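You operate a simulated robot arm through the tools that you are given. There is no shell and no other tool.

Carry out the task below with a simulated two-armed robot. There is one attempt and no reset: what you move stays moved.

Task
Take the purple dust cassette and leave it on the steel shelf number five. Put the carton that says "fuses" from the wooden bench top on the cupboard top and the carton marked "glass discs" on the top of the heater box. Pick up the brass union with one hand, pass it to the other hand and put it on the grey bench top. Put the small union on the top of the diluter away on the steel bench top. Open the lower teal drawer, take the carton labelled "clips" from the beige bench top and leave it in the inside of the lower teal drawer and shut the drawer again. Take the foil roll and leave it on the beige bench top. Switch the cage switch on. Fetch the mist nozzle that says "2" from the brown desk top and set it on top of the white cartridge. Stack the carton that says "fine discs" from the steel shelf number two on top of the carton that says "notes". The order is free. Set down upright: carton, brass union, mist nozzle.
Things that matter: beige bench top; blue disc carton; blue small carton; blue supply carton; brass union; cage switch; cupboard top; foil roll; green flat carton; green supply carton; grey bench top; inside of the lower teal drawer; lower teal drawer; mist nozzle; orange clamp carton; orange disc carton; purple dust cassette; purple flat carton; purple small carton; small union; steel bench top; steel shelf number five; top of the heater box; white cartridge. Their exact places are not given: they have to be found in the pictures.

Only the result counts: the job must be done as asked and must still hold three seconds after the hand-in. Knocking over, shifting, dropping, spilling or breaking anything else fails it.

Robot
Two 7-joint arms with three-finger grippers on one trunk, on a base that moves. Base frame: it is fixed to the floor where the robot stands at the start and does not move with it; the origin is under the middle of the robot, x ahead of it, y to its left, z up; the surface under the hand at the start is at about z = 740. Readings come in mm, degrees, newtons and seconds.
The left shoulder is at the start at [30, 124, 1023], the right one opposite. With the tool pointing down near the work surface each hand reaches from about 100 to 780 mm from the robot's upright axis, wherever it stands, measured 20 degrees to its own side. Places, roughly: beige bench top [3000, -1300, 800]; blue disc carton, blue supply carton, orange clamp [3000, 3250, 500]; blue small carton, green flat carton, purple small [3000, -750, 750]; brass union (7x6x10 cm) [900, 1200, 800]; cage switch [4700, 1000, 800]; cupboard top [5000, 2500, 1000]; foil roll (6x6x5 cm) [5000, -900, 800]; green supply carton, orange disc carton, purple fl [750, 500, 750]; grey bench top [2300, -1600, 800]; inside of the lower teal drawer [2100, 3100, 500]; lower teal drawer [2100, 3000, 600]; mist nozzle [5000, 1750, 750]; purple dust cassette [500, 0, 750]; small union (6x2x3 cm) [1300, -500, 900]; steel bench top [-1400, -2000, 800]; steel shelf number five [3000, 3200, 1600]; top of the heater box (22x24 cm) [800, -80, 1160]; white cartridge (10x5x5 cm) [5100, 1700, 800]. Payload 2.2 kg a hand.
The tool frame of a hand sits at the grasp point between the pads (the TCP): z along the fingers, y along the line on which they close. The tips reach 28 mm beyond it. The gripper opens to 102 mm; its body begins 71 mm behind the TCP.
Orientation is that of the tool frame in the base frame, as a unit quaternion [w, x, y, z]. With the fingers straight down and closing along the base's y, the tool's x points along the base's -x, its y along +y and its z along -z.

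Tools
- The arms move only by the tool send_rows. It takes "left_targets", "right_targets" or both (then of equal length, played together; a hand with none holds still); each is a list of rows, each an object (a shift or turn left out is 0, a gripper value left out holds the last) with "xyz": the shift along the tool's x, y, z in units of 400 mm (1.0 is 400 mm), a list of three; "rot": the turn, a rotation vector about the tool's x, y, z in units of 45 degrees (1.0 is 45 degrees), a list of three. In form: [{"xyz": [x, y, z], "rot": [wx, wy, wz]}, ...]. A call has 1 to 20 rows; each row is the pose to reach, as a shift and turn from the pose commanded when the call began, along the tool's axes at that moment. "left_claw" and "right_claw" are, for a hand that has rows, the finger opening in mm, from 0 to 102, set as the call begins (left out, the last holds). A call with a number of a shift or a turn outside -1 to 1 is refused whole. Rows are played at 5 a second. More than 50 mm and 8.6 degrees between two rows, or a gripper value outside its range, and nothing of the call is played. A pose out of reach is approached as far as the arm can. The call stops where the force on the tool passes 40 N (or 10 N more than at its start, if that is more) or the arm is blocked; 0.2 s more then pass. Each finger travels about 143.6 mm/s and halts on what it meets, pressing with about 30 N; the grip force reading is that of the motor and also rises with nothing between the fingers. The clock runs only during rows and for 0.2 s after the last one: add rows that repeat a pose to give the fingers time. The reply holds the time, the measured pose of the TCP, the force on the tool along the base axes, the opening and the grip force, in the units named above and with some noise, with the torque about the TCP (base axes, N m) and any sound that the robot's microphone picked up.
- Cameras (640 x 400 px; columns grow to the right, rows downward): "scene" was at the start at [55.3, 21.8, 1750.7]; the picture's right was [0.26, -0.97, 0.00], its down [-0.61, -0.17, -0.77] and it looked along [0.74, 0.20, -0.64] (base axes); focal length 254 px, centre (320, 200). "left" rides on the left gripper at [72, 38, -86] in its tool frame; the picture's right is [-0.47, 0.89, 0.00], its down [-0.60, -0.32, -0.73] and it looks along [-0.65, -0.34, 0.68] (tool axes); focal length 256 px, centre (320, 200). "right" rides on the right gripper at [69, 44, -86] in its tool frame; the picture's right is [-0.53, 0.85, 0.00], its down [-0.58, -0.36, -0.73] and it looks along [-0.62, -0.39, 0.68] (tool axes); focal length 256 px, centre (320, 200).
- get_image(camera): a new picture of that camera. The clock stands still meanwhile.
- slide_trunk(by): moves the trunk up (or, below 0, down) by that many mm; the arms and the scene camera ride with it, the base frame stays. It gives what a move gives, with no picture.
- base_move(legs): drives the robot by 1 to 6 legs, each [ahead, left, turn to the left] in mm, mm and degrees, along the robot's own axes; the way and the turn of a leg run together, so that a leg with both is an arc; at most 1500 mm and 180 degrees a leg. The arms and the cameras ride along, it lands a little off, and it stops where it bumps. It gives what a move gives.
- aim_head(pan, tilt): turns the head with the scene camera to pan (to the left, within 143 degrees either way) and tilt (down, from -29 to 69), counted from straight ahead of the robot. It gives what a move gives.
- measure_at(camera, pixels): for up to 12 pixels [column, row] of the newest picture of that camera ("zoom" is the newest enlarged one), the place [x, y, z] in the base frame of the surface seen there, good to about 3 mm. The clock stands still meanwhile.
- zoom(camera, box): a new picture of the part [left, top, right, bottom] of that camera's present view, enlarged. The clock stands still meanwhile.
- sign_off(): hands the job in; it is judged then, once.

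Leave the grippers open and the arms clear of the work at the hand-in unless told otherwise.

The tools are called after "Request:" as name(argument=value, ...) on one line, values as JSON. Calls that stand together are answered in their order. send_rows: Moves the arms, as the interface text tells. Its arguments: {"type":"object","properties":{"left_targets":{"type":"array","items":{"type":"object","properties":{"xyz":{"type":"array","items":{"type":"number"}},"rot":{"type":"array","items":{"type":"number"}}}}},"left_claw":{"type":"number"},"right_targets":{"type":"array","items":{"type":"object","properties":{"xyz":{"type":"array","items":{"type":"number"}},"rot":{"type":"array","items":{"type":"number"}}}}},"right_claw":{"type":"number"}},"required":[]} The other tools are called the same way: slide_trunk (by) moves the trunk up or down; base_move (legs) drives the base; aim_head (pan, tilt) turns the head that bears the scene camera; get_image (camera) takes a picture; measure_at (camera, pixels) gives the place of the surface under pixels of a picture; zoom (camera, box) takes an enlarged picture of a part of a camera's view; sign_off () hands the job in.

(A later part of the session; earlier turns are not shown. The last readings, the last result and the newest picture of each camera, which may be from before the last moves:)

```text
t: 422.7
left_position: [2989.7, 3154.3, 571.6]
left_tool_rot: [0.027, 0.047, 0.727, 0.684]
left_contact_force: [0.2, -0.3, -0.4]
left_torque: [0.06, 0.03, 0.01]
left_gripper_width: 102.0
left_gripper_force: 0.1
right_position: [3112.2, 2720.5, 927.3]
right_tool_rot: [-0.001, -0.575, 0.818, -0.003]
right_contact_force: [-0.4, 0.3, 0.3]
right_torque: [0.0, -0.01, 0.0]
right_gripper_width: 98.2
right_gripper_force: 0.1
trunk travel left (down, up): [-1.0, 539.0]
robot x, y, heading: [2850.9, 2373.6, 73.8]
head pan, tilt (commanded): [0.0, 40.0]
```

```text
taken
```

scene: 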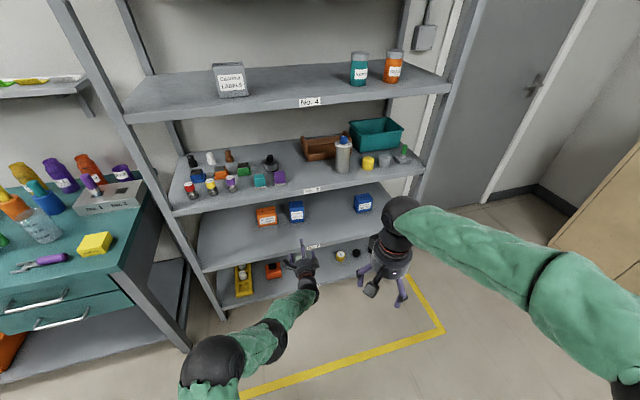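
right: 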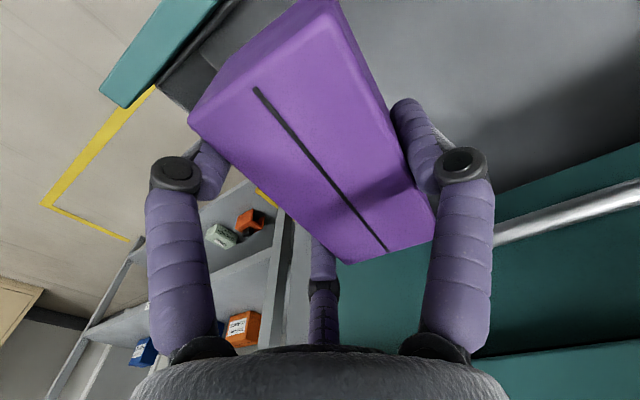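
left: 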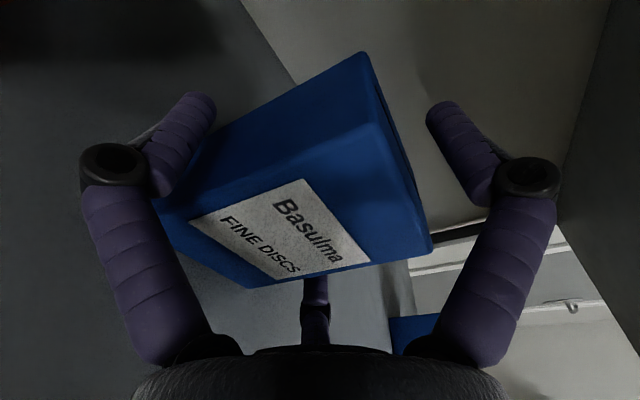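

The carton is inside the fingers. I close the left hand.

Request:
send_rows(left_targets=[{}, {}, {}, {}, {}], left_claw=40)

Request:
get_image(camera="left")

```text
t: 423.9
left_position: [2989.5, 3154.1, 572.6]
left_tool_rot: [0.026, 0.047, 0.728, 0.684]
left_contact_force: [0.5, -0.6, 0.9]
left_torque: [0.01, 0.06, 0.02]
left_gripper_width: 87.7
left_gripper_force: 30.3
right_position: [3113.2, 2719.1, 929.1]
right_tool_rot: [-0.001, -0.575, 0.818, -0.002]
right_contact_force: [0.0, -0.2, 0.5]
right_torque: [0.0, -0.03, 0.02]
right_gripper_width: 97.9
right_gripper_force: 0.1
trunk travel left (down, up): [-1.0, 539.0]
robot x, y, heading: [2850.2, 2373.6, 74.2]
head pan, tilt (commanded): [0.0, 40.0]
```

```text
taken
```

left: 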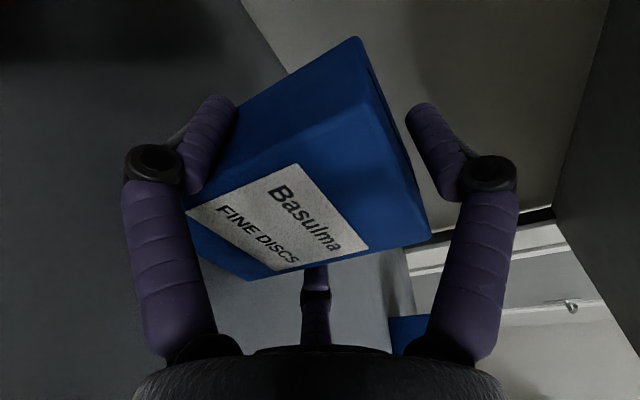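

Gripped (30 N, 88 mm). I lift 20 mm with the trunk and check the hold.

Request:
slide_trunk(by=20)

Request:
get_image(camera="left")

Request:
zoom(camera="scene", box=[230, 190, 390, 290])

```text
t: 424.6
left_position: [2988.8, 3153.1, 591.7]
left_tool_rot: [0.026, 0.047, 0.728, 0.684]
left_contact_force: [0.1, -0.1, -1.9]
left_torque: [0.0, 0.01, 0.0]
left_gripper_width: 87.4
left_gripper_force: 30.1
right_position: [3112.3, 2719.2, 948.0]
right_tool_rot: [-0.001, -0.575, 0.818, -0.002]
right_contact_force: [0.2, -0.5, 0.0]
right_torque: [0.01, -0.01, 0.0]
right_gripper_width: 97.9
right_gripper_force: 0.1
trunk travel left (down, up): [-21.0, 519.0]
robot x, y, heading: [2851.9, 2377.9, 74.2]
head pan, tilt (commanded): [0.0, 40.0]
```

```text
taken
```

left: 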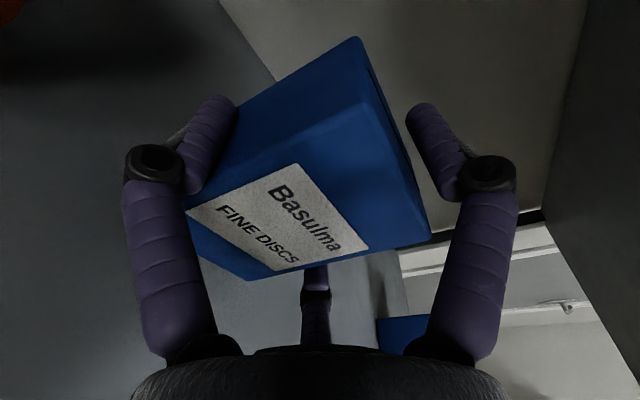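

```text
4.00 times, centred on (310, 240) of scene
```

zoom: 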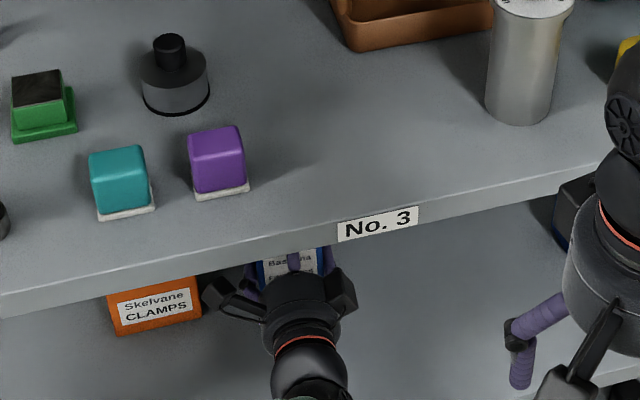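

The carton follows. I lift another 95 mm.

Request:
slide_trunk(by=95)

Request:
get_image(camera="left")

Request:
get_image(camera="scene")

```text
t: 425.9
left_position: [2988.2, 3153.2, 686.7]
left_tool_rot: [0.027, 0.048, 0.727, 0.684]
left_contact_force: [0.5, 0.3, -0.5]
left_torque: [0.0, -0.02, 0.03]
left_gripper_width: 87.3
left_gripper_force: 29.7
right_position: [3112.4, 2719.9, 1042.2]
right_tool_rot: [-0.001, -0.575, 0.818, -0.002]
right_contact_force: [-0.1, -0.1, 0.1]
right_torque: [0.02, -0.01, -0.02]
right_gripper_width: 97.9
right_gripper_force: 0.1
trunk travel left (down, up): [-116.0, 424.0]
robot x, y, heading: [2852.2, 2376.3, 74.0]
head pan, tilt (commanded): [0.0, 40.0]
```

```text
taken
```

left: 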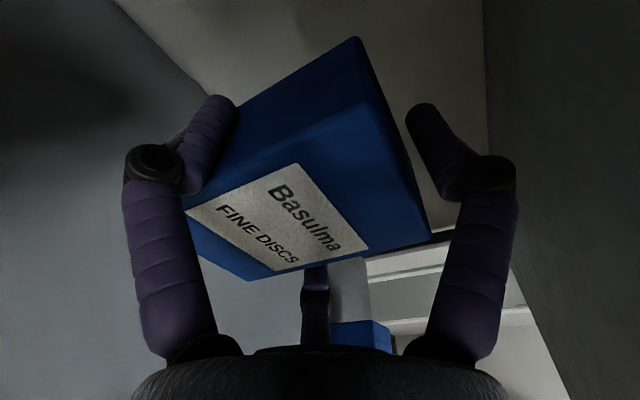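

```text
taken
```

scene: 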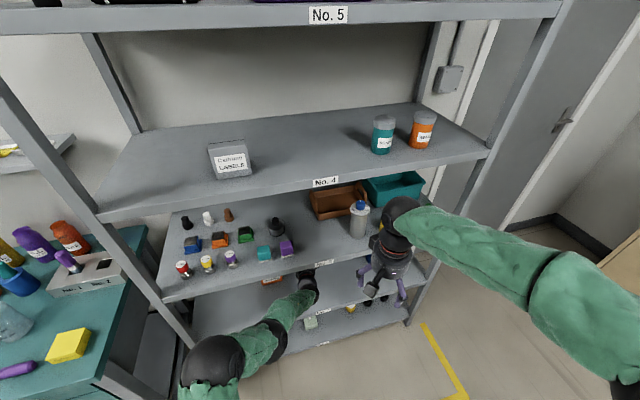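

I measure the NOTES carton as seen in the left camera.

Request:
zoom(camera="left", box=[320, 300, 420, 360])

Request:
measure_at(camera="zoom", pixels=[[130, 170], [200, 170], [300, 160], [400, 150], [200, 230], [300, 250], [420, 300], [100, 250], [450, 170]])

```text
6.40 times, centred on (370, 330) of left
```

zoom: 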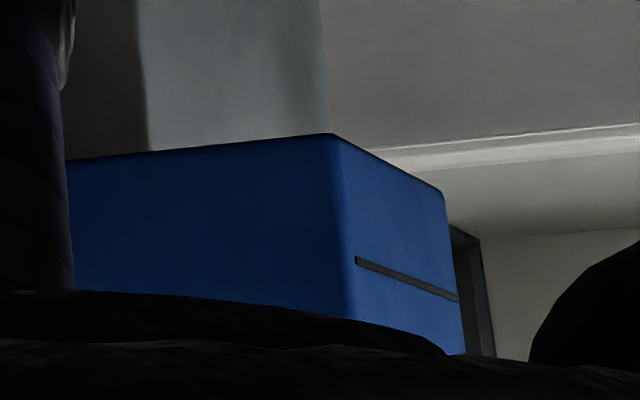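

```text
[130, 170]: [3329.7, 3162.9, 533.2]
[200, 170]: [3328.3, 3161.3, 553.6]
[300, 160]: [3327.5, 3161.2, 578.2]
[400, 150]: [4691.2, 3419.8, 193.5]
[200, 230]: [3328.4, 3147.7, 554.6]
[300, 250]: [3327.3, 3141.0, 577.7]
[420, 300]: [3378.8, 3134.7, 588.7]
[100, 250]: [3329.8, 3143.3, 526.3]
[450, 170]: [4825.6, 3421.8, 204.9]
```

NOTES: left face x≈3328, top z≈588.7, back ≈3165 → centre ≈ (3376,3134). I move right in two legs with the carton 25 mm above its top.

Request:
base_move(legs=[[57, -250, 0]])

Request:
get_image(camera="left")

Request:
get_image(camera="scene")

```text
t: 427.7
left_position: [3244.4, 3139.7, 685.8]
left_tool_rot: [0.026, 0.048, 0.727, 0.684]
left_contact_force: [0.0, -1.7, -1.2]
left_torque: [0.01, -0.01, 0.04]
left_gripper_width: 87.4
left_gripper_force: 30.3
right_position: [3366.2, 2706.3, 1042.8]
right_tool_rot: [-0.001, -0.574, 0.819, -0.001]
right_contact_force: [1.8, 0.1, -0.2]
right_torque: [-0.02, 0.01, -0.01]
right_gripper_width: 98.1
right_gripper_force: 0.0
trunk travel left (down, up): [-116.0, 424.0]
robot x, y, heading: [3106.7, 2366.6, 74.1]
head pan, tilt (commanded): [0.0, 40.0]
```

```text
taken
```

left: 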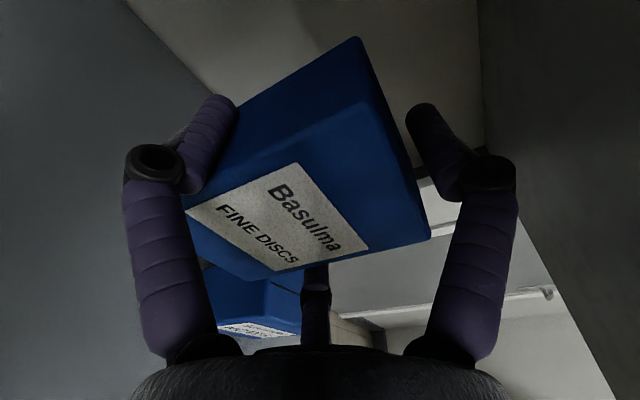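

```text
taken
```

scene: 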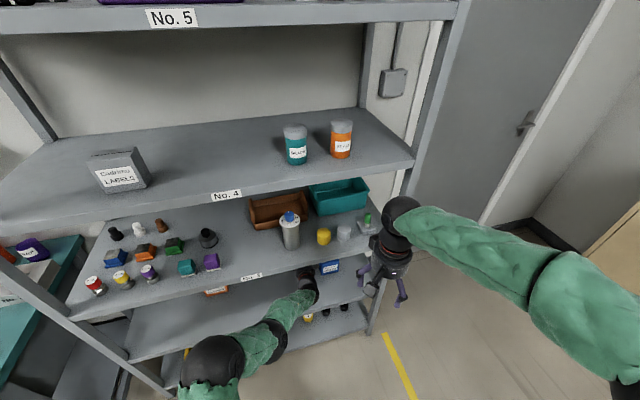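

Request:
zoom(camera="left", box=[190, 250, 320, 345])

Request:
measure_at(camera="zoom", pixels=[[80, 100], [150, 200], [300, 130], [400, 150], [380, 260], [250, 270], [340, 200], [130, 340], [505, 250], [440, 120]])

```text
4.21 times, centred on (255, 298) of left
```

zoom: 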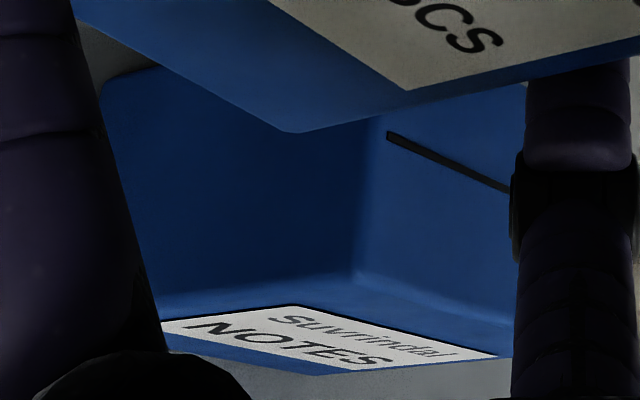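

```text
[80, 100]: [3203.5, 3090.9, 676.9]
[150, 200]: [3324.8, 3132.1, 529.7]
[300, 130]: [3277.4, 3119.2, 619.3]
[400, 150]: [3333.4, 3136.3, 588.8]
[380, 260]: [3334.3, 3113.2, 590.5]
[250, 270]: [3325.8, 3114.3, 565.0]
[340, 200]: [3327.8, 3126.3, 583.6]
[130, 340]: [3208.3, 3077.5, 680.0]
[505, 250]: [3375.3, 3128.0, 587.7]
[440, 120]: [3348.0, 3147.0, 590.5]
```

Request:
measure_at(camera="zoom", pixels=[[356, 268], [420, 285], [480, 305], [505, 315], [355, 285], [440, 305], [200, 290], [330, 290]])

```text
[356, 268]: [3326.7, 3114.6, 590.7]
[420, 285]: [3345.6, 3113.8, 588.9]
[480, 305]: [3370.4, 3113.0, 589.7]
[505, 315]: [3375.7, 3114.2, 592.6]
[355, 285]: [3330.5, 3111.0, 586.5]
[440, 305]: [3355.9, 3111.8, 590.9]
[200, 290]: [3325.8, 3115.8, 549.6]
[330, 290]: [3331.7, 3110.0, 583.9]
```

NOTES is square to the shelf: x 3326–3419, y 3110–3165, top 589.5; centre (3372,3137). I move the remaining 128 mm right.

Request:
base_move(legs=[[31, -124, 0]])

Request:
get_image(camera="left")

```text
t: 429.0
left_position: [3373.1, 3136.4, 688.2]
left_tool_rot: [0.026, 0.048, 0.727, 0.684]
left_contact_force: [0.8, -0.2, -1.5]
left_torque: [0.02, 0.03, 0.06]
left_gripper_width: 87.3
left_gripper_force: 29.8
right_position: [3497.7, 2700.9, 1042.5]
right_tool_rot: [-0.002, -0.574, 0.819, -0.001]
right_contact_force: [0.3, 0.2, 1.3]
right_torque: [0.02, 0.05, 0.0]
right_gripper_width: 98.0
right_gripper_force: 0.0
trunk travel left (down, up): [-116.0, 424.0]
robot x, y, heading: [3233.5, 2358.2, 73.7]
head pan, tilt (commanded): [0.0, 40.0]
```

```text
taken
```

left: 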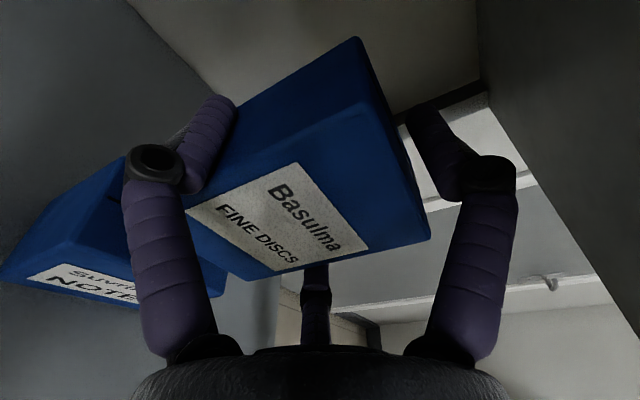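

Centred. I lower with the trunk 22 mm, then in small steps watching the force.

Request:
slide_trunk(by=-22)

Request:
get_image(camera="left")

Request:
slide_trunk(by=-2)

```text
t: 429.7
left_position: [3373.8, 3135.1, 665.5]
left_tool_rot: [0.028, 0.048, 0.727, 0.684]
left_contact_force: [-0.5, 1.5, -0.7]
left_torque: [-0.01, 0.0, -0.02]
left_gripper_width: 87.4
left_gripper_force: 30.0
right_position: [3497.8, 2701.4, 1021.7]
right_tool_rot: [0.0, -0.574, 0.819, -0.002]
right_contact_force: [0.2, 0.2, 0.6]
right_torque: [-0.01, 0.0, 0.0]
right_gripper_width: 98.1
right_gripper_force: 0.0
trunk travel left (down, up): [-94.0, 446.0]
robot x, y, heading: [3236.7, 2355.7, 73.9]
head pan, tilt (commanded): [0.0, 40.0]
```

```text
taken
```

left: 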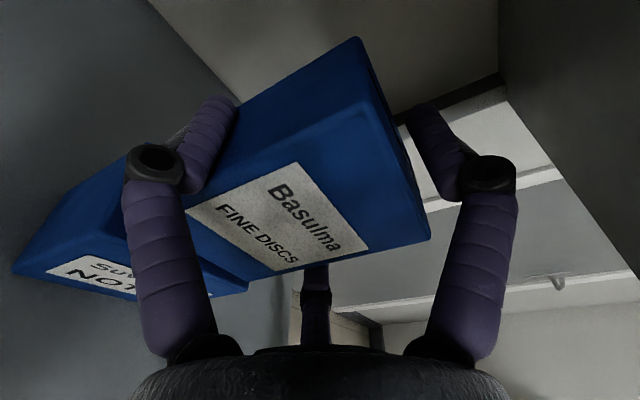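

```text
t: 430.2
left_position: [3373.4, 3136.3, 663.9]
left_tool_rot: [0.027, 0.048, 0.727, 0.684]
left_contact_force: [0.4, -0.4, -0.9]
left_torque: [0.0, 0.05, 0.02]
left_gripper_width: 87.3
left_gripper_force: 30.3
right_position: [3495.7, 2701.7, 1018.2]
right_tool_rot: [-0.001, -0.574, 0.819, -0.001]
right_contact_force: [-0.3, -0.2, 0.5]
right_torque: [0.04, 0.03, -0.02]
right_gripper_width: 97.8
right_gripper_force: 0.1
trunk travel left (down, up): [-92.0, 448.0]
robot x, y, heading: [3233.5, 2358.6, 74.0]
head pan, tilt (commanded): [0.0, 40.0]
```

Request:
slide_trunk(by=-2)

```text
t: 430.7
left_position: [3373.4, 3136.3, 662.5]
left_tool_rot: [0.027, 0.048, 0.726, 0.685]
left_contact_force: [-0.5, -2.0, 1.9]
left_torque: [0.01, 0.13, -0.04]
left_gripper_width: 87.4
left_gripper_force: 29.9
right_position: [3497.0, 2701.7, 1017.2]
right_tool_rot: [0.0, -0.574, 0.819, -0.001]
right_contact_force: [0.1, -0.7, -0.4]
right_torque: [0.0, 0.02, 0.0]
right_gripper_width: 98.0
right_gripper_force: 0.1
trunk travel left (down, up): [-90.0, 450.0]
robot x, y, heading: [3236.6, 2355.7, 74.0]
head pan, tilt (commanded): [0.0, 40.0]
```

First contact (1.9 N). One more millimetre.

Request:
slide_trunk(by=-1)

Request:
get_image(camera="left")

```text
t: 431.2
left_position: [3374.1, 3136.5, 662.9]
left_tool_rot: [0.027, 0.047, 0.726, 0.685]
left_contact_force: [-0.2, -1.4, 4.9]
left_torque: [0.04, 0.2, 0.05]
left_gripper_width: 87.3
left_gripper_force: 30.4
right_position: [3496.2, 2700.4, 1015.5]
right_tool_rot: [0.0, -0.574, 0.819, -0.001]
right_contact_force: [-0.4, 0.5, -0.9]
right_torque: [-0.02, 0.0, 0.02]
right_gripper_width: 97.9
right_gripper_force: 0.1
trunk travel left (down, up): [-89.0, 451.0]
robot x, y, heading: [3232.2, 2355.6, 74.0]
head pan, tilt (commanded): [0.0, 40.0]
```

```text
taken
```

left: 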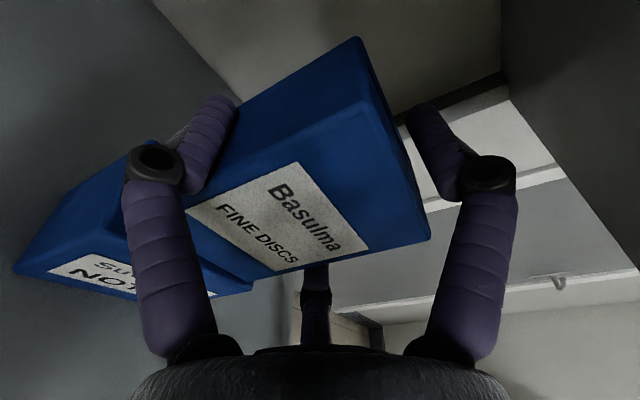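

Contact 4.9 N. I open the left hand.

Request:
send_rows(left_targets=[{}, {}, {}, {}], left_claw=102)

Request:
get_image(camera="left")

```text
t: 432.2
left_position: [3374.6, 3136.5, 659.7]
left_tool_rot: [0.026, 0.048, 0.728, 0.684]
left_contact_force: [0.2, 0.2, -0.2]
left_torque: [-0.02, 0.0, 0.0]
left_gripper_width: 101.7
left_gripper_force: 0.0
right_position: [3495.6, 2702.0, 1015.9]
right_tool_rot: [-0.002, -0.574, 0.819, -0.001]
right_contact_force: [0.6, 0.0, 0.8]
right_torque: [-0.01, -0.02, 0.01]
right_gripper_width: 98.0
right_gripper_force: 0.0
trunk travel left (down, up): [-89.0, 451.0]
robot x, y, heading: [3237.2, 2361.6, 74.1]
head pan, tilt (commanded): [0.0, 40.0]
```

```text
taken
```

left: 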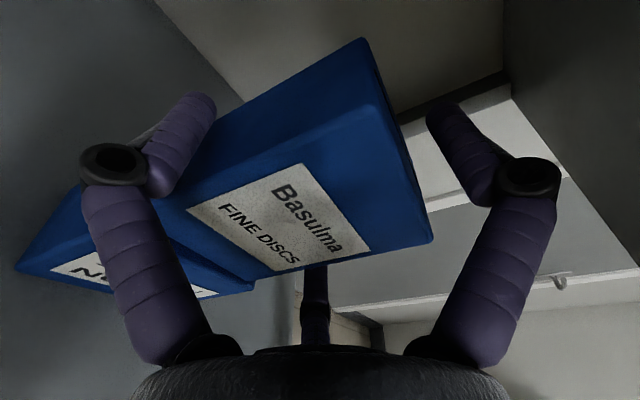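

Released cleanly. I back straight out along the hand's direction.

Request:
base_move(legs=[[-118, -20.5, 0]])

Request:
get_image(camera="left")

Request:
base_move(legs=[[-280, -48, 0]])

Request:
get_image(camera="left")

```text
t: 433.5
left_position: [3361.7, 3016.7, 661.0]
left_tool_rot: [0.027, 0.049, 0.727, 0.684]
left_contact_force: [-0.3, 0.1, 0.8]
left_torque: [0.01, 0.04, -0.02]
left_gripper_width: 101.8
left_gripper_force: 0.0
right_position: [3485.1, 2581.1, 1016.4]
right_tool_rot: [0.0, -0.573, 0.819, -0.001]
right_contact_force: [0.2, -0.7, 0.7]
right_torque: [0.04, -0.04, 0.02]
right_gripper_width: 98.4
right_gripper_force: 0.0
trunk travel left (down, up): [-89.0, 451.0]
robot x, y, heading: [3219.1, 2235.5, 73.8]
head pan, tilt (commanded): [0.0, 40.0]
```

```text
taken
```

left: 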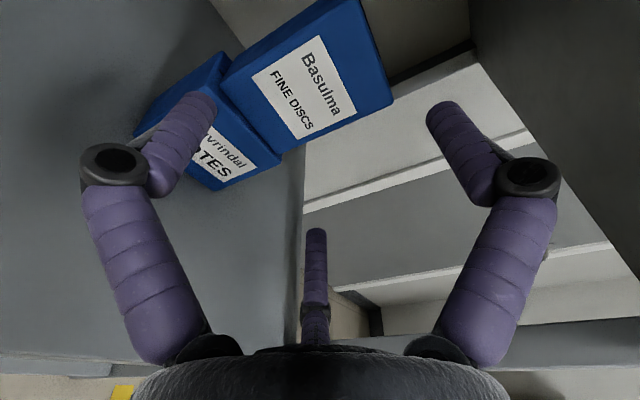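

```text
t: 435.4
left_position: [3333.9, 2741.0, 661.2]
left_tool_rot: [0.028, 0.049, 0.726, 0.685]
left_contact_force: [0.8, 0.5, 0.2]
left_torque: [0.02, -0.01, 0.02]
left_gripper_width: 101.9
left_gripper_force: 0.1
right_position: [3455.1, 2305.0, 1015.5]
right_tool_rot: [-0.001, -0.574, 0.819, 0.0]
right_contact_force: [-0.1, 0.0, -0.1]
right_torque: [0.01, -0.01, 0.03]
right_gripper_width: 98.2
right_gripper_force: 0.0
trunk travel left (down, up): [-89.0, 451.0]
robot x, y, heading: [3193.2, 1959.6, 73.7]
head pan, tilt (commanded): [0.0, 40.0]
```

```text
taken
```

left: 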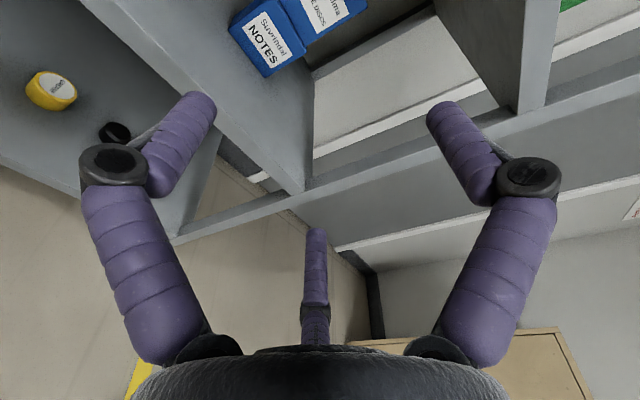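

The stack stands well. Now I raise the trunk 260 mm and bring the left hand back fingers-down.

Request:
slide_trunk(by=260)

Request:
send_rows(left_targets=[{"rot": [0.17, 0, 0]}, {"rot": [0.34, 0, 0]}, {"rot": [0.51, 0, 0]}, {"rot": [0.68, 0, 0]}, {"rot": [0.85, 0, 0]}, {"rot": [1.0, 0, 0]}])

Request:
send_rows(left_targets=[{"rot": [0.17, 0, 0]}, {"rot": [0.34, 0, 0]}, {"rot": [0.51, 0, 0]}, {"rot": [0.68, 0, 0]}, {"rot": [0.85, 0, 0]}, {"rot": [0.91, 0, 0]}])

Request:
get_image(camera="scene")

```text
t: 438.1
left_position: [3333.8, 2742.2, 920.5]
left_tool_rot: [0.028, 0.049, 0.727, 0.684]
left_contact_force: [-0.1, 0.4, 0.3]
left_torque: [-0.02, 0.02, -0.01]
left_gripper_width: 101.7
left_gripper_force: 0.1
right_position: [3456.2, 2306.6, 1275.6]
right_tool_rot: [0.0, -0.574, 0.819, -0.002]
right_contact_force: [-0.1, 0.0, 0.1]
right_torque: [0.0, 0.02, -0.01]
right_gripper_width: 98.0
right_gripper_force: 0.1
trunk travel left (down, up): [-349.0, 191.0]
robot x, y, heading: [3192.2, 1962.4, 74.0]
head pan, tilt (commanded): [0.0, 40.0]
```

```text
t: 439.5
left_position: [3334.0, 2741.5, 920.9]
left_tool_rot: [0.008, 0.057, 0.934, 0.352]
left_contact_force: [-0.1, 0.0, -0.3]
left_torque: [0.03, 0.0, 0.0]
left_gripper_width: 102.0
left_gripper_force: 0.0
right_position: [3454.1, 2307.0, 1275.3]
right_tool_rot: [-0.001, -0.574, 0.819, -0.001]
right_contact_force: [0.4, -0.4, 0.8]
right_torque: [0.0, 0.02, -0.02]
right_gripper_width: 98.0
right_gripper_force: 0.1
trunk travel left (down, up): [-349.0, 191.0]
robot x, y, heading: [3194.1, 1964.2, 73.9]
head pan, tilt (commanded): [0.0, 40.0]
```

```text
t: 440.9
left_position: [3319.7, 2703.3, 928.2]
left_tool_rot: [-0.012, 0.055, 0.998, 0.016]
left_contact_force: [0.7, -0.1, 0.3]
left_torque: [0.0, 0.01, 0.01]
left_gripper_width: 102.0
left_gripper_force: 0.2
left hand out of reach, approached as far as the arm can: row 4, 5, 6
right_position: [3455.7, 2305.7, 1276.2]
right_tool_rot: [-0.002, -0.573, 0.819, -0.001]
right_contact_force: [0.3, 0.5, -0.1]
right_torque: [-0.01, 0.03, 0.0]
right_gripper_width: 98.0
right_gripper_force: 0.2
trunk travel left (down, up): [-349.0, 191.0]
robot x, y, heading: [3189.3, 1961.0, 74.1]
head pan, tilt (commanded): [0.0, 40.0]
```

```text
taken
```

scene: 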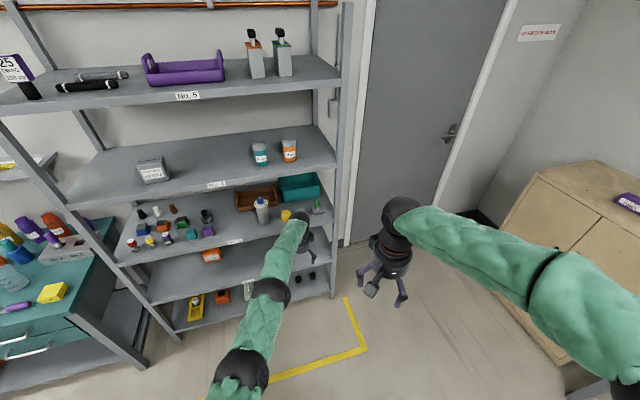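

I retract the left hand to its carry place.

Request:
send_rows(left_targets=[{"xyz": [0.057, -0.089, -0.034], "rot": [0.01, -0.01, 0]}, {"xyz": [0.114, -0.178, -0.068], "rot": [0.02, -0.02, 0]}, {"xyz": [0.171, -0.267, -0.102], "rot": [0.039, -0.032, 0]}, {"xyz": [0.228, -0.356, -0.136], "rot": [0.039, -0.032, 0]}, {"xyz": [0.285, -0.445, -0.17], "rot": [0.039, -0.032, 0]}, {"xyz": [0.342, -0.534, -0.204], "rot": [0.039, -0.032, 0]}, {"xyz": [0.399, -0.623, -0.238], "rot": [0.039, -0.032, 0]}, {"xyz": [0.456, -0.712, -0.272], "rot": [0.039, -0.032, 0]}, {"xyz": [0.513, -0.8, -0.306], "rot": [0.039, -0.032, 0]}, {"xyz": [0.57, -0.89, -0.34], "rot": [0.039, -0.032, 0]}, {"xyz": [0.626, -0.98, -0.375], "rot": [0.039, -0.032, 0]}])

Request:
zoom(camera="scene", box=[180, 200, 340, 330])

```text
t: 443.3
left_position: [3032.0, 2339.4, 1079.3]
left_tool_rot: [-0.001, 0.056, 0.998, -0.01]
left_contact_force: [0.4, -0.5, 0.9]
left_torque: [0.04, -0.02, -0.02]
left_gripper_width: 102.0
left_gripper_force: 0.0
right_position: [3454.1, 2304.4, 1276.9]
right_tool_rot: [0.001, -0.573, 0.82, -0.001]
right_contact_force: [-0.1, 0.0, 0.3]
right_torque: [0.04, 0.0, -0.03]
right_gripper_width: 97.9
right_gripper_force: 0.0
trunk travel left (down, up): [-349.0, 191.0]
robot x, y, heading: [3191.5, 1964.0, 73.7]
head pan, tilt (commanded): [0.0, 40.0]
```

```text
3.08 times, centred on (260, 265) of scene
```

zoom: 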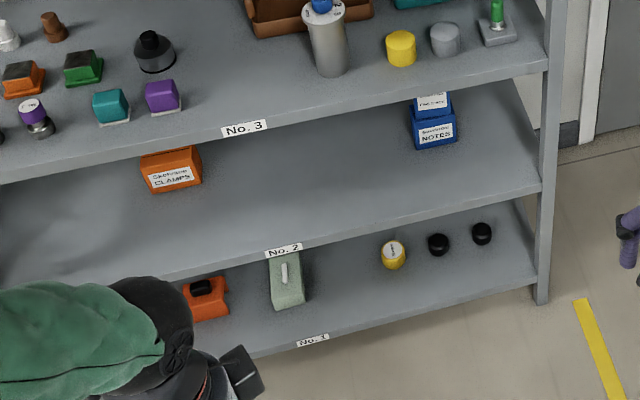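

The stack is visible and fine. Next the brass union near (905,1160). I turn to face −x and drive along y≈1960 toward the wooden bench's left end.

Request:
base_move(legs=[[0, 0, 106], [1500, 0, 0], [690, 0, 0]])

Request:
aim_head(pan=50, tilt=40)

Request:
get_image(camera="scene")

```text
t: 458.5
left_position: [710.1, 1679.3, 1077.1]
left_tool_rot: [-0.009, 0.771, -0.636, 0.008]
left_contact_force: [-0.5, 0.0, 0.6]
left_torque: [-0.03, 0.0, 0.0]
left_gripper_width: 102.3
left_gripper_force: 0.1
right_position: [617.9, 2091.3, 1276.2]
right_tool_rot: [-0.001, 1.0, -0.025, 0.0]
right_contact_force: [-0.4, -0.5, 0.7]
right_torque: [0.01, 0.01, -0.01]
right_gripper_width: 98.1
right_gripper_force: 0.0
trunk travel left (down, up): [-349.0, 191.0]
robot x, y, heading: [1025.3, 1939.9, -179.0]
head pan, tilt (commanded): [0.0, 40.0]
```

```text
t: 459.7
left_position: [711.3, 1677.3, 1078.3]
left_tool_rot: [-0.008, 0.772, -0.636, 0.008]
left_contact_force: [0.4, -0.2, 0.4]
left_torque: [0.02, 0.0, -0.01]
left_gripper_width: 101.8
left_gripper_force: 0.1
right_position: [619.7, 2090.8, 1276.1]
right_tool_rot: [-0.001, 1.0, -0.025, 0.001]
right_contact_force: [0.0, 0.2, -0.7]
right_torque: [-0.01, 0.04, 0.05]
right_gripper_width: 97.6
right_gripper_force: 0.0
trunk travel left (down, up): [-349.0, 191.0]
robot x, y, heading: [1025.9, 1944.7, -179.0]
head pan, tilt (commanded): [50.0, 40.0]
```

```text
taken
```

scene: 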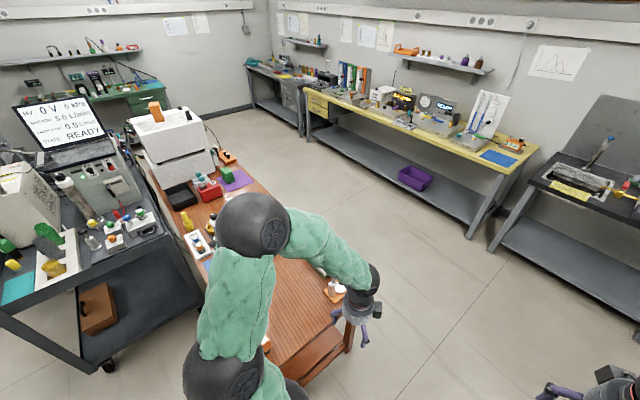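

I turn left to face −y toward the bench's end and look down at the union.

Request:
base_move(legs=[[0, 0, 89]])

Request:
aim_head(pan=0, tilt=45)

Request:
get_image(camera="scene")

```text
t: 463.9
left_position: [1292.0, 1632.5, 1078.0]
left_tool_rot: [-0.011, 0.995, 0.103, -0.001]
left_contact_force: [0.3, 0.5, -0.5]
left_torque: [0.01, -0.02, 0.02]
left_gripper_width: 102.0
left_gripper_force: 0.0
right_position: [880.3, 1533.9, 1275.2]
right_tool_rot: [-0.001, 0.719, 0.695, 0.0]
right_contact_force: [0.9, 0.6, 0.7]
right_torque: [0.0, 0.02, 0.0]
right_gripper_width: 98.0
right_gripper_force: 0.1
trunk travel left (down, up): [-349.0, 191.0]
robot x, y, heading: [1022.0, 1942.2, -88.2]
head pan, tilt (commanded): [50.0, 40.0]
```

```text
t: 465.1
left_position: [1292.6, 1632.3, 1079.0]
left_tool_rot: [-0.011, 0.995, 0.103, 0.001]
left_contact_force: [0.2, 0.8, -0.2]
left_torque: [-0.01, 0.01, 0.01]
left_gripper_width: 101.9
left_gripper_force: 0.1
right_position: [880.6, 1534.6, 1277.1]
right_tool_rot: [-0.001, 0.719, 0.695, 0.0]
right_contact_force: [-0.1, 0.4, -0.1]
right_torque: [0.02, 0.02, 0.02]
right_gripper_width: 98.0
right_gripper_force: 0.1
trunk travel left (down, up): [-349.0, 191.0]
robot x, y, heading: [1025.0, 1941.5, -88.0]
head pan, tilt (commanded): [0.0, 45.0]
```

```text
taken
```

scene: 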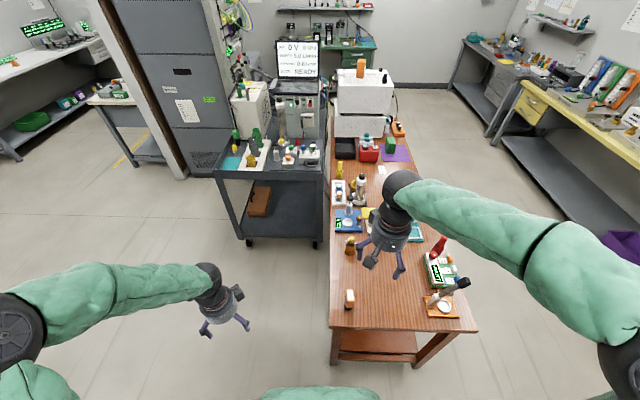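

I see the union at (349,245), the orange item at (349,299). I zoom and measure.

Request:
zoom(camera="scene", box=[325, 220, 385, 270])

Request:
measure_at(camera="zoom", pixels=[[245, 150], [245, 175], [245, 215], [200, 230], [300, 230], [205, 270], [300, 275], [250, 290], [220, 170], [280, 170], [215, 200], [290, 200]])

```text
8.00 times, centred on (355, 245) of scene
```

zoom: 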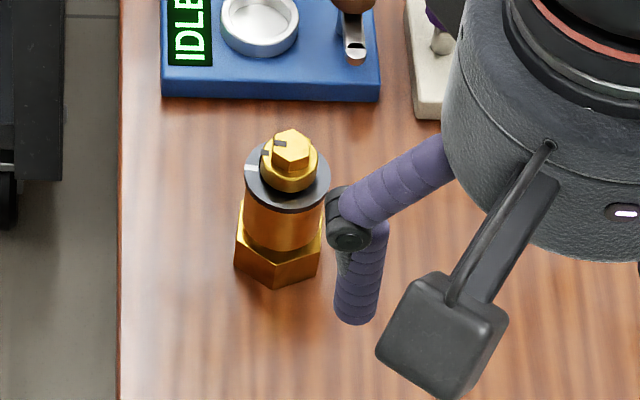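

```text
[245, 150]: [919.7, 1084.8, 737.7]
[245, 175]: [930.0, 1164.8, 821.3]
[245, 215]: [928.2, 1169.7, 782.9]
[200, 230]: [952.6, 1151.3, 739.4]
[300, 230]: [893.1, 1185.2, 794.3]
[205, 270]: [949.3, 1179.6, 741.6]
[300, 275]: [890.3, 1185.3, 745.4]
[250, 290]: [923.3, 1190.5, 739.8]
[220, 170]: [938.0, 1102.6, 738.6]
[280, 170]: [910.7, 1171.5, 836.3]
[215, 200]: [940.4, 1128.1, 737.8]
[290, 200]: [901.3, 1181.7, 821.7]
```

Request:
measure_at(camera="zoom", pixels=[[291, 147], [277, 150], [304, 152], [270, 175], [312, 175], [250, 180], [324, 182], [286, 205], [286, 240], [276, 275], [240, 255], [316, 262]])

```text
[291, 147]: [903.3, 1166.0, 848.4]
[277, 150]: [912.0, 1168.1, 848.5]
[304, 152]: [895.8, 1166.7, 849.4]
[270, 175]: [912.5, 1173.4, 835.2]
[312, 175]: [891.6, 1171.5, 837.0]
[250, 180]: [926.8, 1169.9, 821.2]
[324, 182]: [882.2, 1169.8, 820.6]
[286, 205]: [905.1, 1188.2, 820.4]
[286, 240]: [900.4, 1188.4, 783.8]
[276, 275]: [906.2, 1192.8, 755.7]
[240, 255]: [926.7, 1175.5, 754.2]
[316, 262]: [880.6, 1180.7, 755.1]
```

Union: axis at ≈(904,1165); hex base 740–770, body Ø47 to 812, black ring Ø49 (812–821), collar Ø30 (823–838), nut to 849. I'll take it by the collar with the right hand. I drive ahead 150 mm first.

Request:
base_move(legs=[[150, 0, -1.8]])

Request:
send_rows(right_targets=[{"rot": [0, 0, -0.15]}, {"rot": [0, 0, -0.3]}, {"rot": [0, 0, -0.45]}, {"rot": [0, 0, -0.6]}, {"rot": [0, 0, -0.756]}], right_claw=70)

Request:
get_image(camera="right")

```text
t: 466.5
left_position: [1285.0, 1474.8, 1078.4]
left_tool_rot: [-0.011, 0.996, 0.087, 0.0]
left_contact_force: [1.1, -0.2, 0.2]
left_torque: [-0.01, 0.03, -0.01]
left_gripper_width: 102.1
left_gripper_force: 0.1
right_position: [871.0, 1389.4, 1275.1]
right_tool_rot: [-0.002, 0.731, 0.683, 0.001]
right_contact_force: [-0.5, 0.1, 0.7]
right_torque: [0.03, 0.02, 0.0]
right_gripper_width: 98.0
right_gripper_force: 0.1
trunk travel left (down, up): [-349.0, 191.0]
robot x, y, heading: [1025.2, 1797.4, -90.0]
head pan, tilt (commanded): [0.0, 45.0]
```

```text
t: 467.7
left_position: [1285.3, 1476.1, 1078.5]
left_tool_rot: [-0.012, 0.996, 0.087, -0.001]
left_contact_force: [0.3, 1.0, -0.2]
left_torque: [-0.04, 0.01, 0.02]
left_gripper_width: 102.0
left_gripper_force: 0.1
right_position: [870.1, 1390.8, 1277.3]
right_tool_rot: [-0.001, 0.497, 0.868, 0.001]
right_contact_force: [-0.1, -0.5, -0.3]
right_torque: [0.02, -0.01, -0.01]
right_gripper_width: 70.0
right_gripper_force: 0.2
trunk travel left (down, up): [-349.0, 191.0]
robot x, y, heading: [1025.4, 1792.6, -90.0]
head pan, tilt (commanded): [0.0, 45.0]
```

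```text
taken
```

right: 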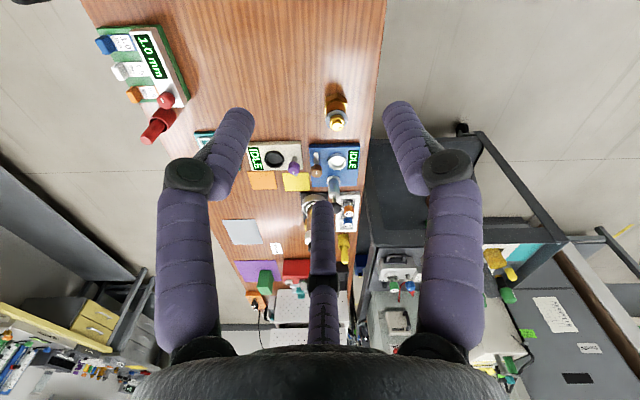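

I move the right hand to above the union (z≈940).

Request:
send_rows(right_targets=[{"xyz": [-0.053, -0.021, 0.084]}, {"xyz": [-0.106, -0.043, 0.169]}, {"xyz": [-0.159, -0.064, 0.253]}, {"xyz": [-0.212, -0.085, 0.337]}, {"xyz": [-0.265, -0.106, 0.421]}, {"xyz": [-0.318, -0.128, 0.506]}, {"xyz": [-0.371, -0.149, 0.59]}, {"xyz": [-0.424, -0.17, 0.674]}, {"xyz": [-0.477, -0.191, 0.758]}, {"xyz": [-0.53, -0.2125, 0.8425]}, {"xyz": [-0.53, -0.2125, 0.8425]}])

Request:
get_image(camera="right")

Request:
zoom(camera="scene", box=[310, 230, 410, 320])

```text
t: 470.1
left_position: [1284.9, 1476.7, 1079.4]
left_tool_rot: [-0.01, 0.996, 0.088, 0.0]
left_contact_force: [0.1, 0.3, 0.4]
left_torque: [-0.01, 0.02, 0.01]
left_gripper_width: 101.9
left_gripper_force: 0.0
right_position: [904.7, 1165.6, 937.9]
right_tool_rot: [-0.001, 0.499, 0.867, 0.0]
right_contact_force: [0.3, 0.2, 0.5]
right_torque: [-0.01, -0.01, 0.02]
right_gripper_width: 70.2
right_gripper_force: 0.0
trunk travel left (down, up): [-349.0, 191.0]
robot x, y, heading: [1027.4, 1791.8, -90.2]
head pan, tilt (commanded): [0.0, 45.0]
```

```text
taken
```

right: 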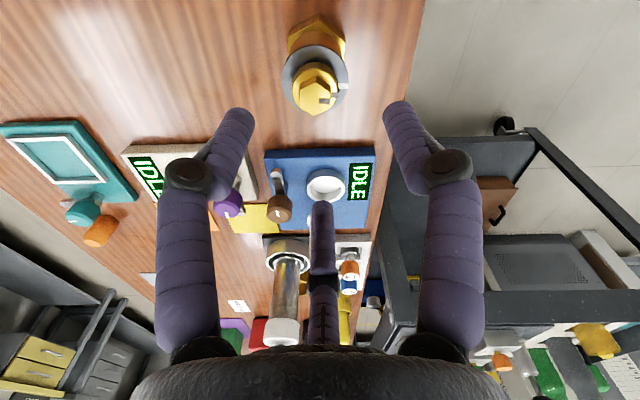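

```text
4.44 times, centred on (360, 275) of scene
```

zoom: 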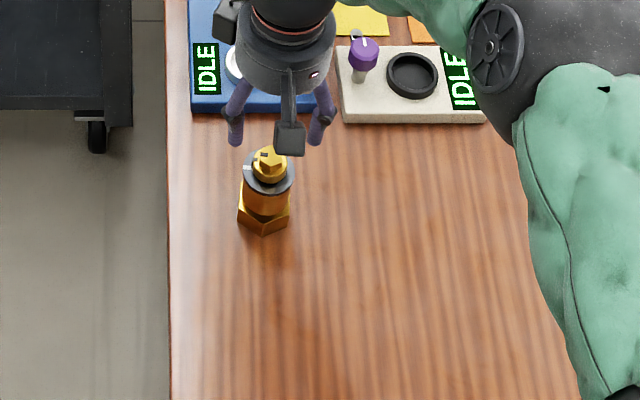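

I refine the union's axis with the right camera.

Request:
zoom(camera="right", box=[270, 10, 370, 120])

Request:
measure_at(camera="zoom", pixels=[[308, 310], [262, 290], [340, 290], [310, 345], [205, 260], [420, 270], [300, 200], [250, 350], [200, 300], [405, 330]])

```text
3.64 times, centred on (320, 65) of right
```

zoom: 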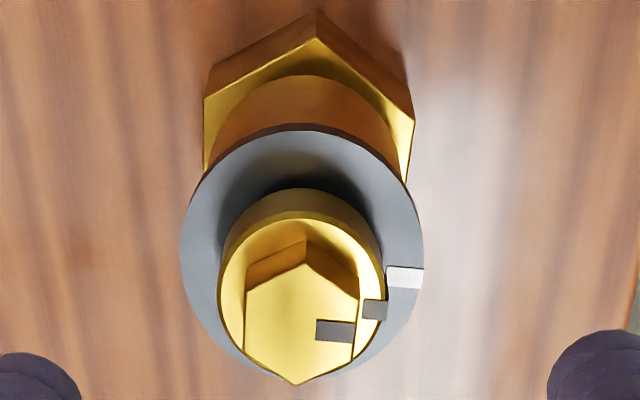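

```text
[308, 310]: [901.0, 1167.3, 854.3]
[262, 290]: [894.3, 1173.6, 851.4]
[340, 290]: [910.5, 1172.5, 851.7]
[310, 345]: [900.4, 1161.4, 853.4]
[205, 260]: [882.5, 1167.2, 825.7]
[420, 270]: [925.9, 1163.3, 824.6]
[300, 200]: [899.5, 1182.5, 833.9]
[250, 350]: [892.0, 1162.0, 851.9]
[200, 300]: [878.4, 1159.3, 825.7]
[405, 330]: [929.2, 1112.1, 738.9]
```

Axis ≈ (903,1165), ring top ≈ 823–825, nut top ≈ 851. I descend to z=855 (tips just above the ring) and close on the collar.

Request:
send_rows(right_targets=[{"xyz": [0.002, -0.003, 0.06]}, {"xyz": [0.002, -0.003, 0.12]}, {"xyz": [0.002, -0.003, 0.17]}, {"xyz": [0.002, -0.003, 0.2]}, {"xyz": [0.002, -0.003, 0.208]}, {"xyz": [0.002, -0.003, 0.208]}], right_claw=60)

Request:
get_image(camera="right")

```text
t: 471.5
left_position: [1283.7, 1476.2, 1078.9]
left_tool_rot: [-0.011, 0.996, 0.087, 0.001]
left_contact_force: [-0.5, -0.3, -0.8]
left_torque: [-0.03, -0.02, 0.03]
left_gripper_width: 101.8
left_gripper_force: 0.1
right_position: [900.8, 1167.7, 854.8]
right_tool_rot: [-0.001, 0.498, 0.867, 0.0]
right_contact_force: [-0.8, 0.4, 0.3]
right_torque: [0.0, -0.02, 0.04]
right_gripper_width: 59.8
right_gripper_force: 0.1
trunk travel left (down, up): [-349.0, 191.0]
robot x, y, heading: [1028.4, 1791.6, -90.0]
head pan, tilt (commanded): [0.0, 45.0]
```

```text
taken
```

right: 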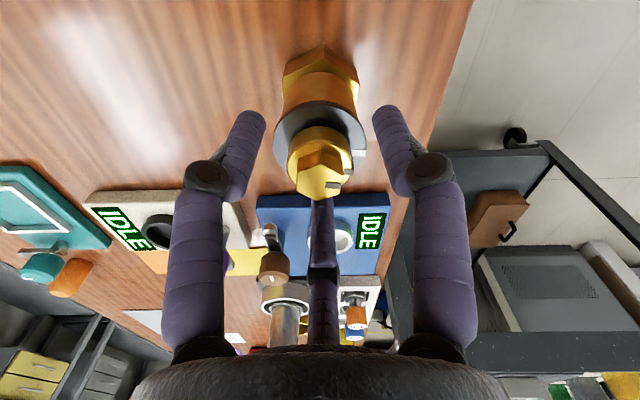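

Centred. I close the right fingers.

Request:
send_rows(right_targets=[{}, {}, {}, {}], right_claw=10)

Request:
get_image(camera="right")

```text
t: 472.5
left_position: [1286.1, 1476.4, 1079.1]
left_tool_rot: [-0.011, 0.996, 0.087, 0.0]
left_contact_force: [0.7, -0.3, -0.6]
left_torque: [0.03, -0.01, 0.01]
left_gripper_width: 101.9
left_gripper_force: 0.1
right_position: [900.7, 1165.0, 855.1]
right_tool_rot: [0.0, 0.499, 0.867, 0.0]
right_contact_force: [-1.6, -4.9, 4.9]
right_torque: [-0.27, 0.15, 0.05]
right_gripper_width: 32.9
right_gripper_force: 29.9
trunk travel left (down, up): [-349.0, 191.0]
robot x, y, heading: [1024.2, 1788.4, -90.1]
head pan, tilt (commanded): [0.0, 45.0]
```

```text
taken
```

right: 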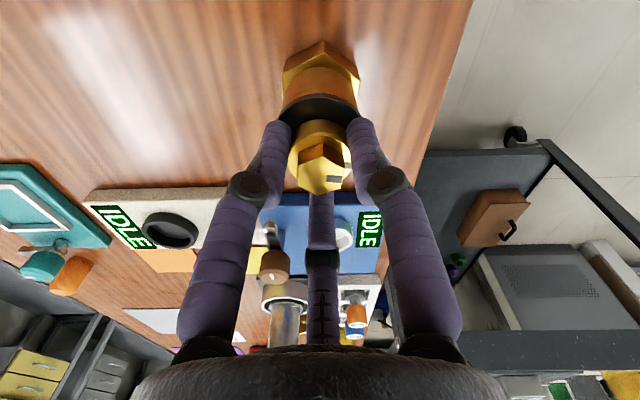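

Gripped at 33 mm on the collar. I lift slowly and check.

Request:
send_rows(right_targets=[{"xyz": [0, 0, -0.01]}, {"xyz": [0, 0, -0.03]}, {"xyz": [0, 0, -0.06]}, {"xyz": [0, 0, -0.1]}, {"xyz": [0, 0, -0.1]}])

Request:
get_image(camera="right")

```text
t: 473.7
left_position: [1285.4, 1476.4, 1077.9]
left_tool_rot: [-0.011, 0.996, 0.087, -0.001]
left_contact_force: [0.3, -0.5, 0.2]
left_torque: [-0.01, -0.03, -0.01]
left_gripper_width: 101.8
left_gripper_force: 0.1
right_position: [900.3, 1164.6, 893.0]
right_tool_rot: [-0.001, 0.498, 0.867, 0.002]
right_contact_force: [-0.2, 0.7, -5.0]
right_torque: [0.02, -0.01, -0.01]
right_gripper_width: 32.9
right_gripper_force: 30.4
trunk travel left (down, up): [-349.0, 191.0]
robot x, y, heading: [1027.7, 1799.7, -90.0]
head pan, tilt (commanded): [0.0, 45.0]
```

```text
taken
```

right: 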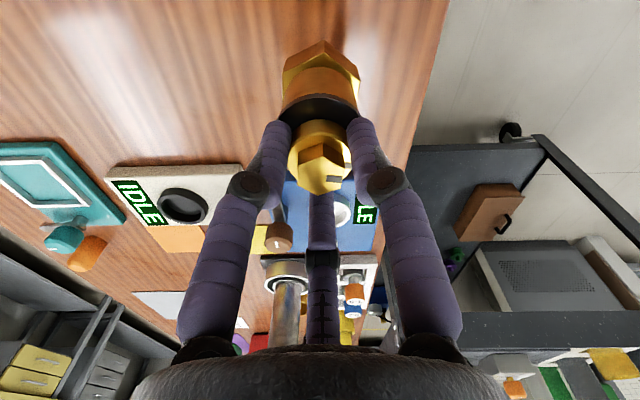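

The union (≈5 N) hangs securely. I lift it higher and tuck it in for driving.

Request:
send_rows(right_targets=[{"xyz": [0, 0, -0.1]}, {"xyz": [0.05, 0.02, -0.2]}, {"xyz": [0.12, 0.05, -0.28]}, {"xyz": [0.19, 0.08, -0.36]}, {"xyz": [0.26, 0.11, -0.43]}, {"xyz": [0.33, 0.14, -0.5]}, {"xyz": [0.4, 0.17, -0.56]}, {"xyz": [0.47, 0.2, -0.61]}, {"xyz": [0.517, 0.23, -0.6425]}])

Request:
base_move(legs=[[-170, 0, 0], [0, -1330, 0]])

Request:
get_image(camera="right")

Request:
get_image(camera="scene")

```text
t: 475.7
left_position: [1285.3, 1476.9, 1079.9]
left_tool_rot: [-0.01, 0.996, 0.087, 0.0]
left_contact_force: [-0.1, -0.1, -0.3]
left_torque: [-0.02, 0.01, 0.04]
left_gripper_width: 101.8
left_gripper_force: 0.1
right_position: [875.3, 1389.5, 1151.3]
right_tool_rot: [-0.001, 0.499, 0.867, 0.0]
right_contact_force: [-0.9, 1.3, -5.2]
right_torque: [0.0, -0.03, -0.01]
right_gripper_width: 32.9
right_gripper_force: 29.6
trunk travel left (down, up): [-349.0, 191.0]
robot x, y, heading: [1025.1, 1794.8, -89.7]
head pan, tilt (commanded): [0.0, 45.0]
```

```text
t: 483.6
left_position: [-89.0, 1652.9, 1078.2]
left_tool_rot: [-0.011, 0.997, 0.076, 0.0]
left_contact_force: [0.3, -0.3, -0.6]
left_torque: [0.0, -0.04, 0.01]
left_gripper_width: 102.0
left_gripper_force: 0.2
right_position: [-500.4, 1577.5, 1151.1]
right_tool_rot: [-0.001, 0.508, 0.861, 0.001]
right_contact_force: [0.3, -1.2, -5.8]
right_torque: [0.01, 0.01, -0.02]
right_gripper_width: 33.0
right_gripper_force: 30.0
trunk travel left (down, up): [-349.0, 191.0]
robot x, y, heading: [-340.3, 1975.1, -91.3]
head pan, tilt (commanded): [0.0, 45.0]
```

```text
taken
```

right: 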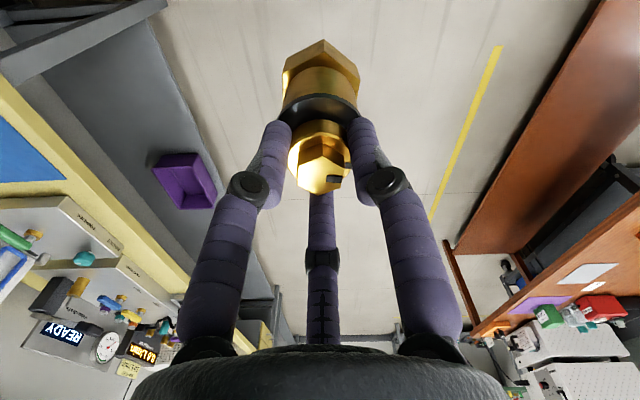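

```text
taken
```

scene: 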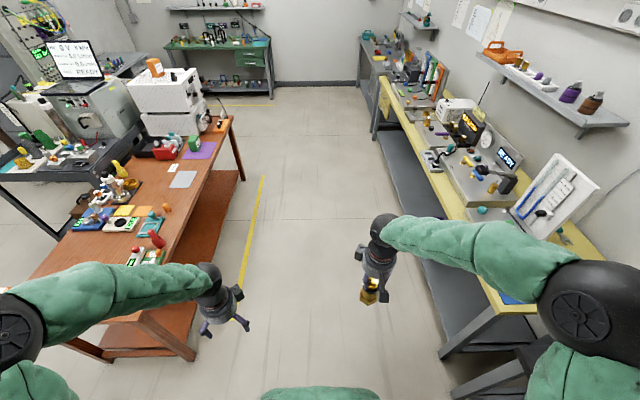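

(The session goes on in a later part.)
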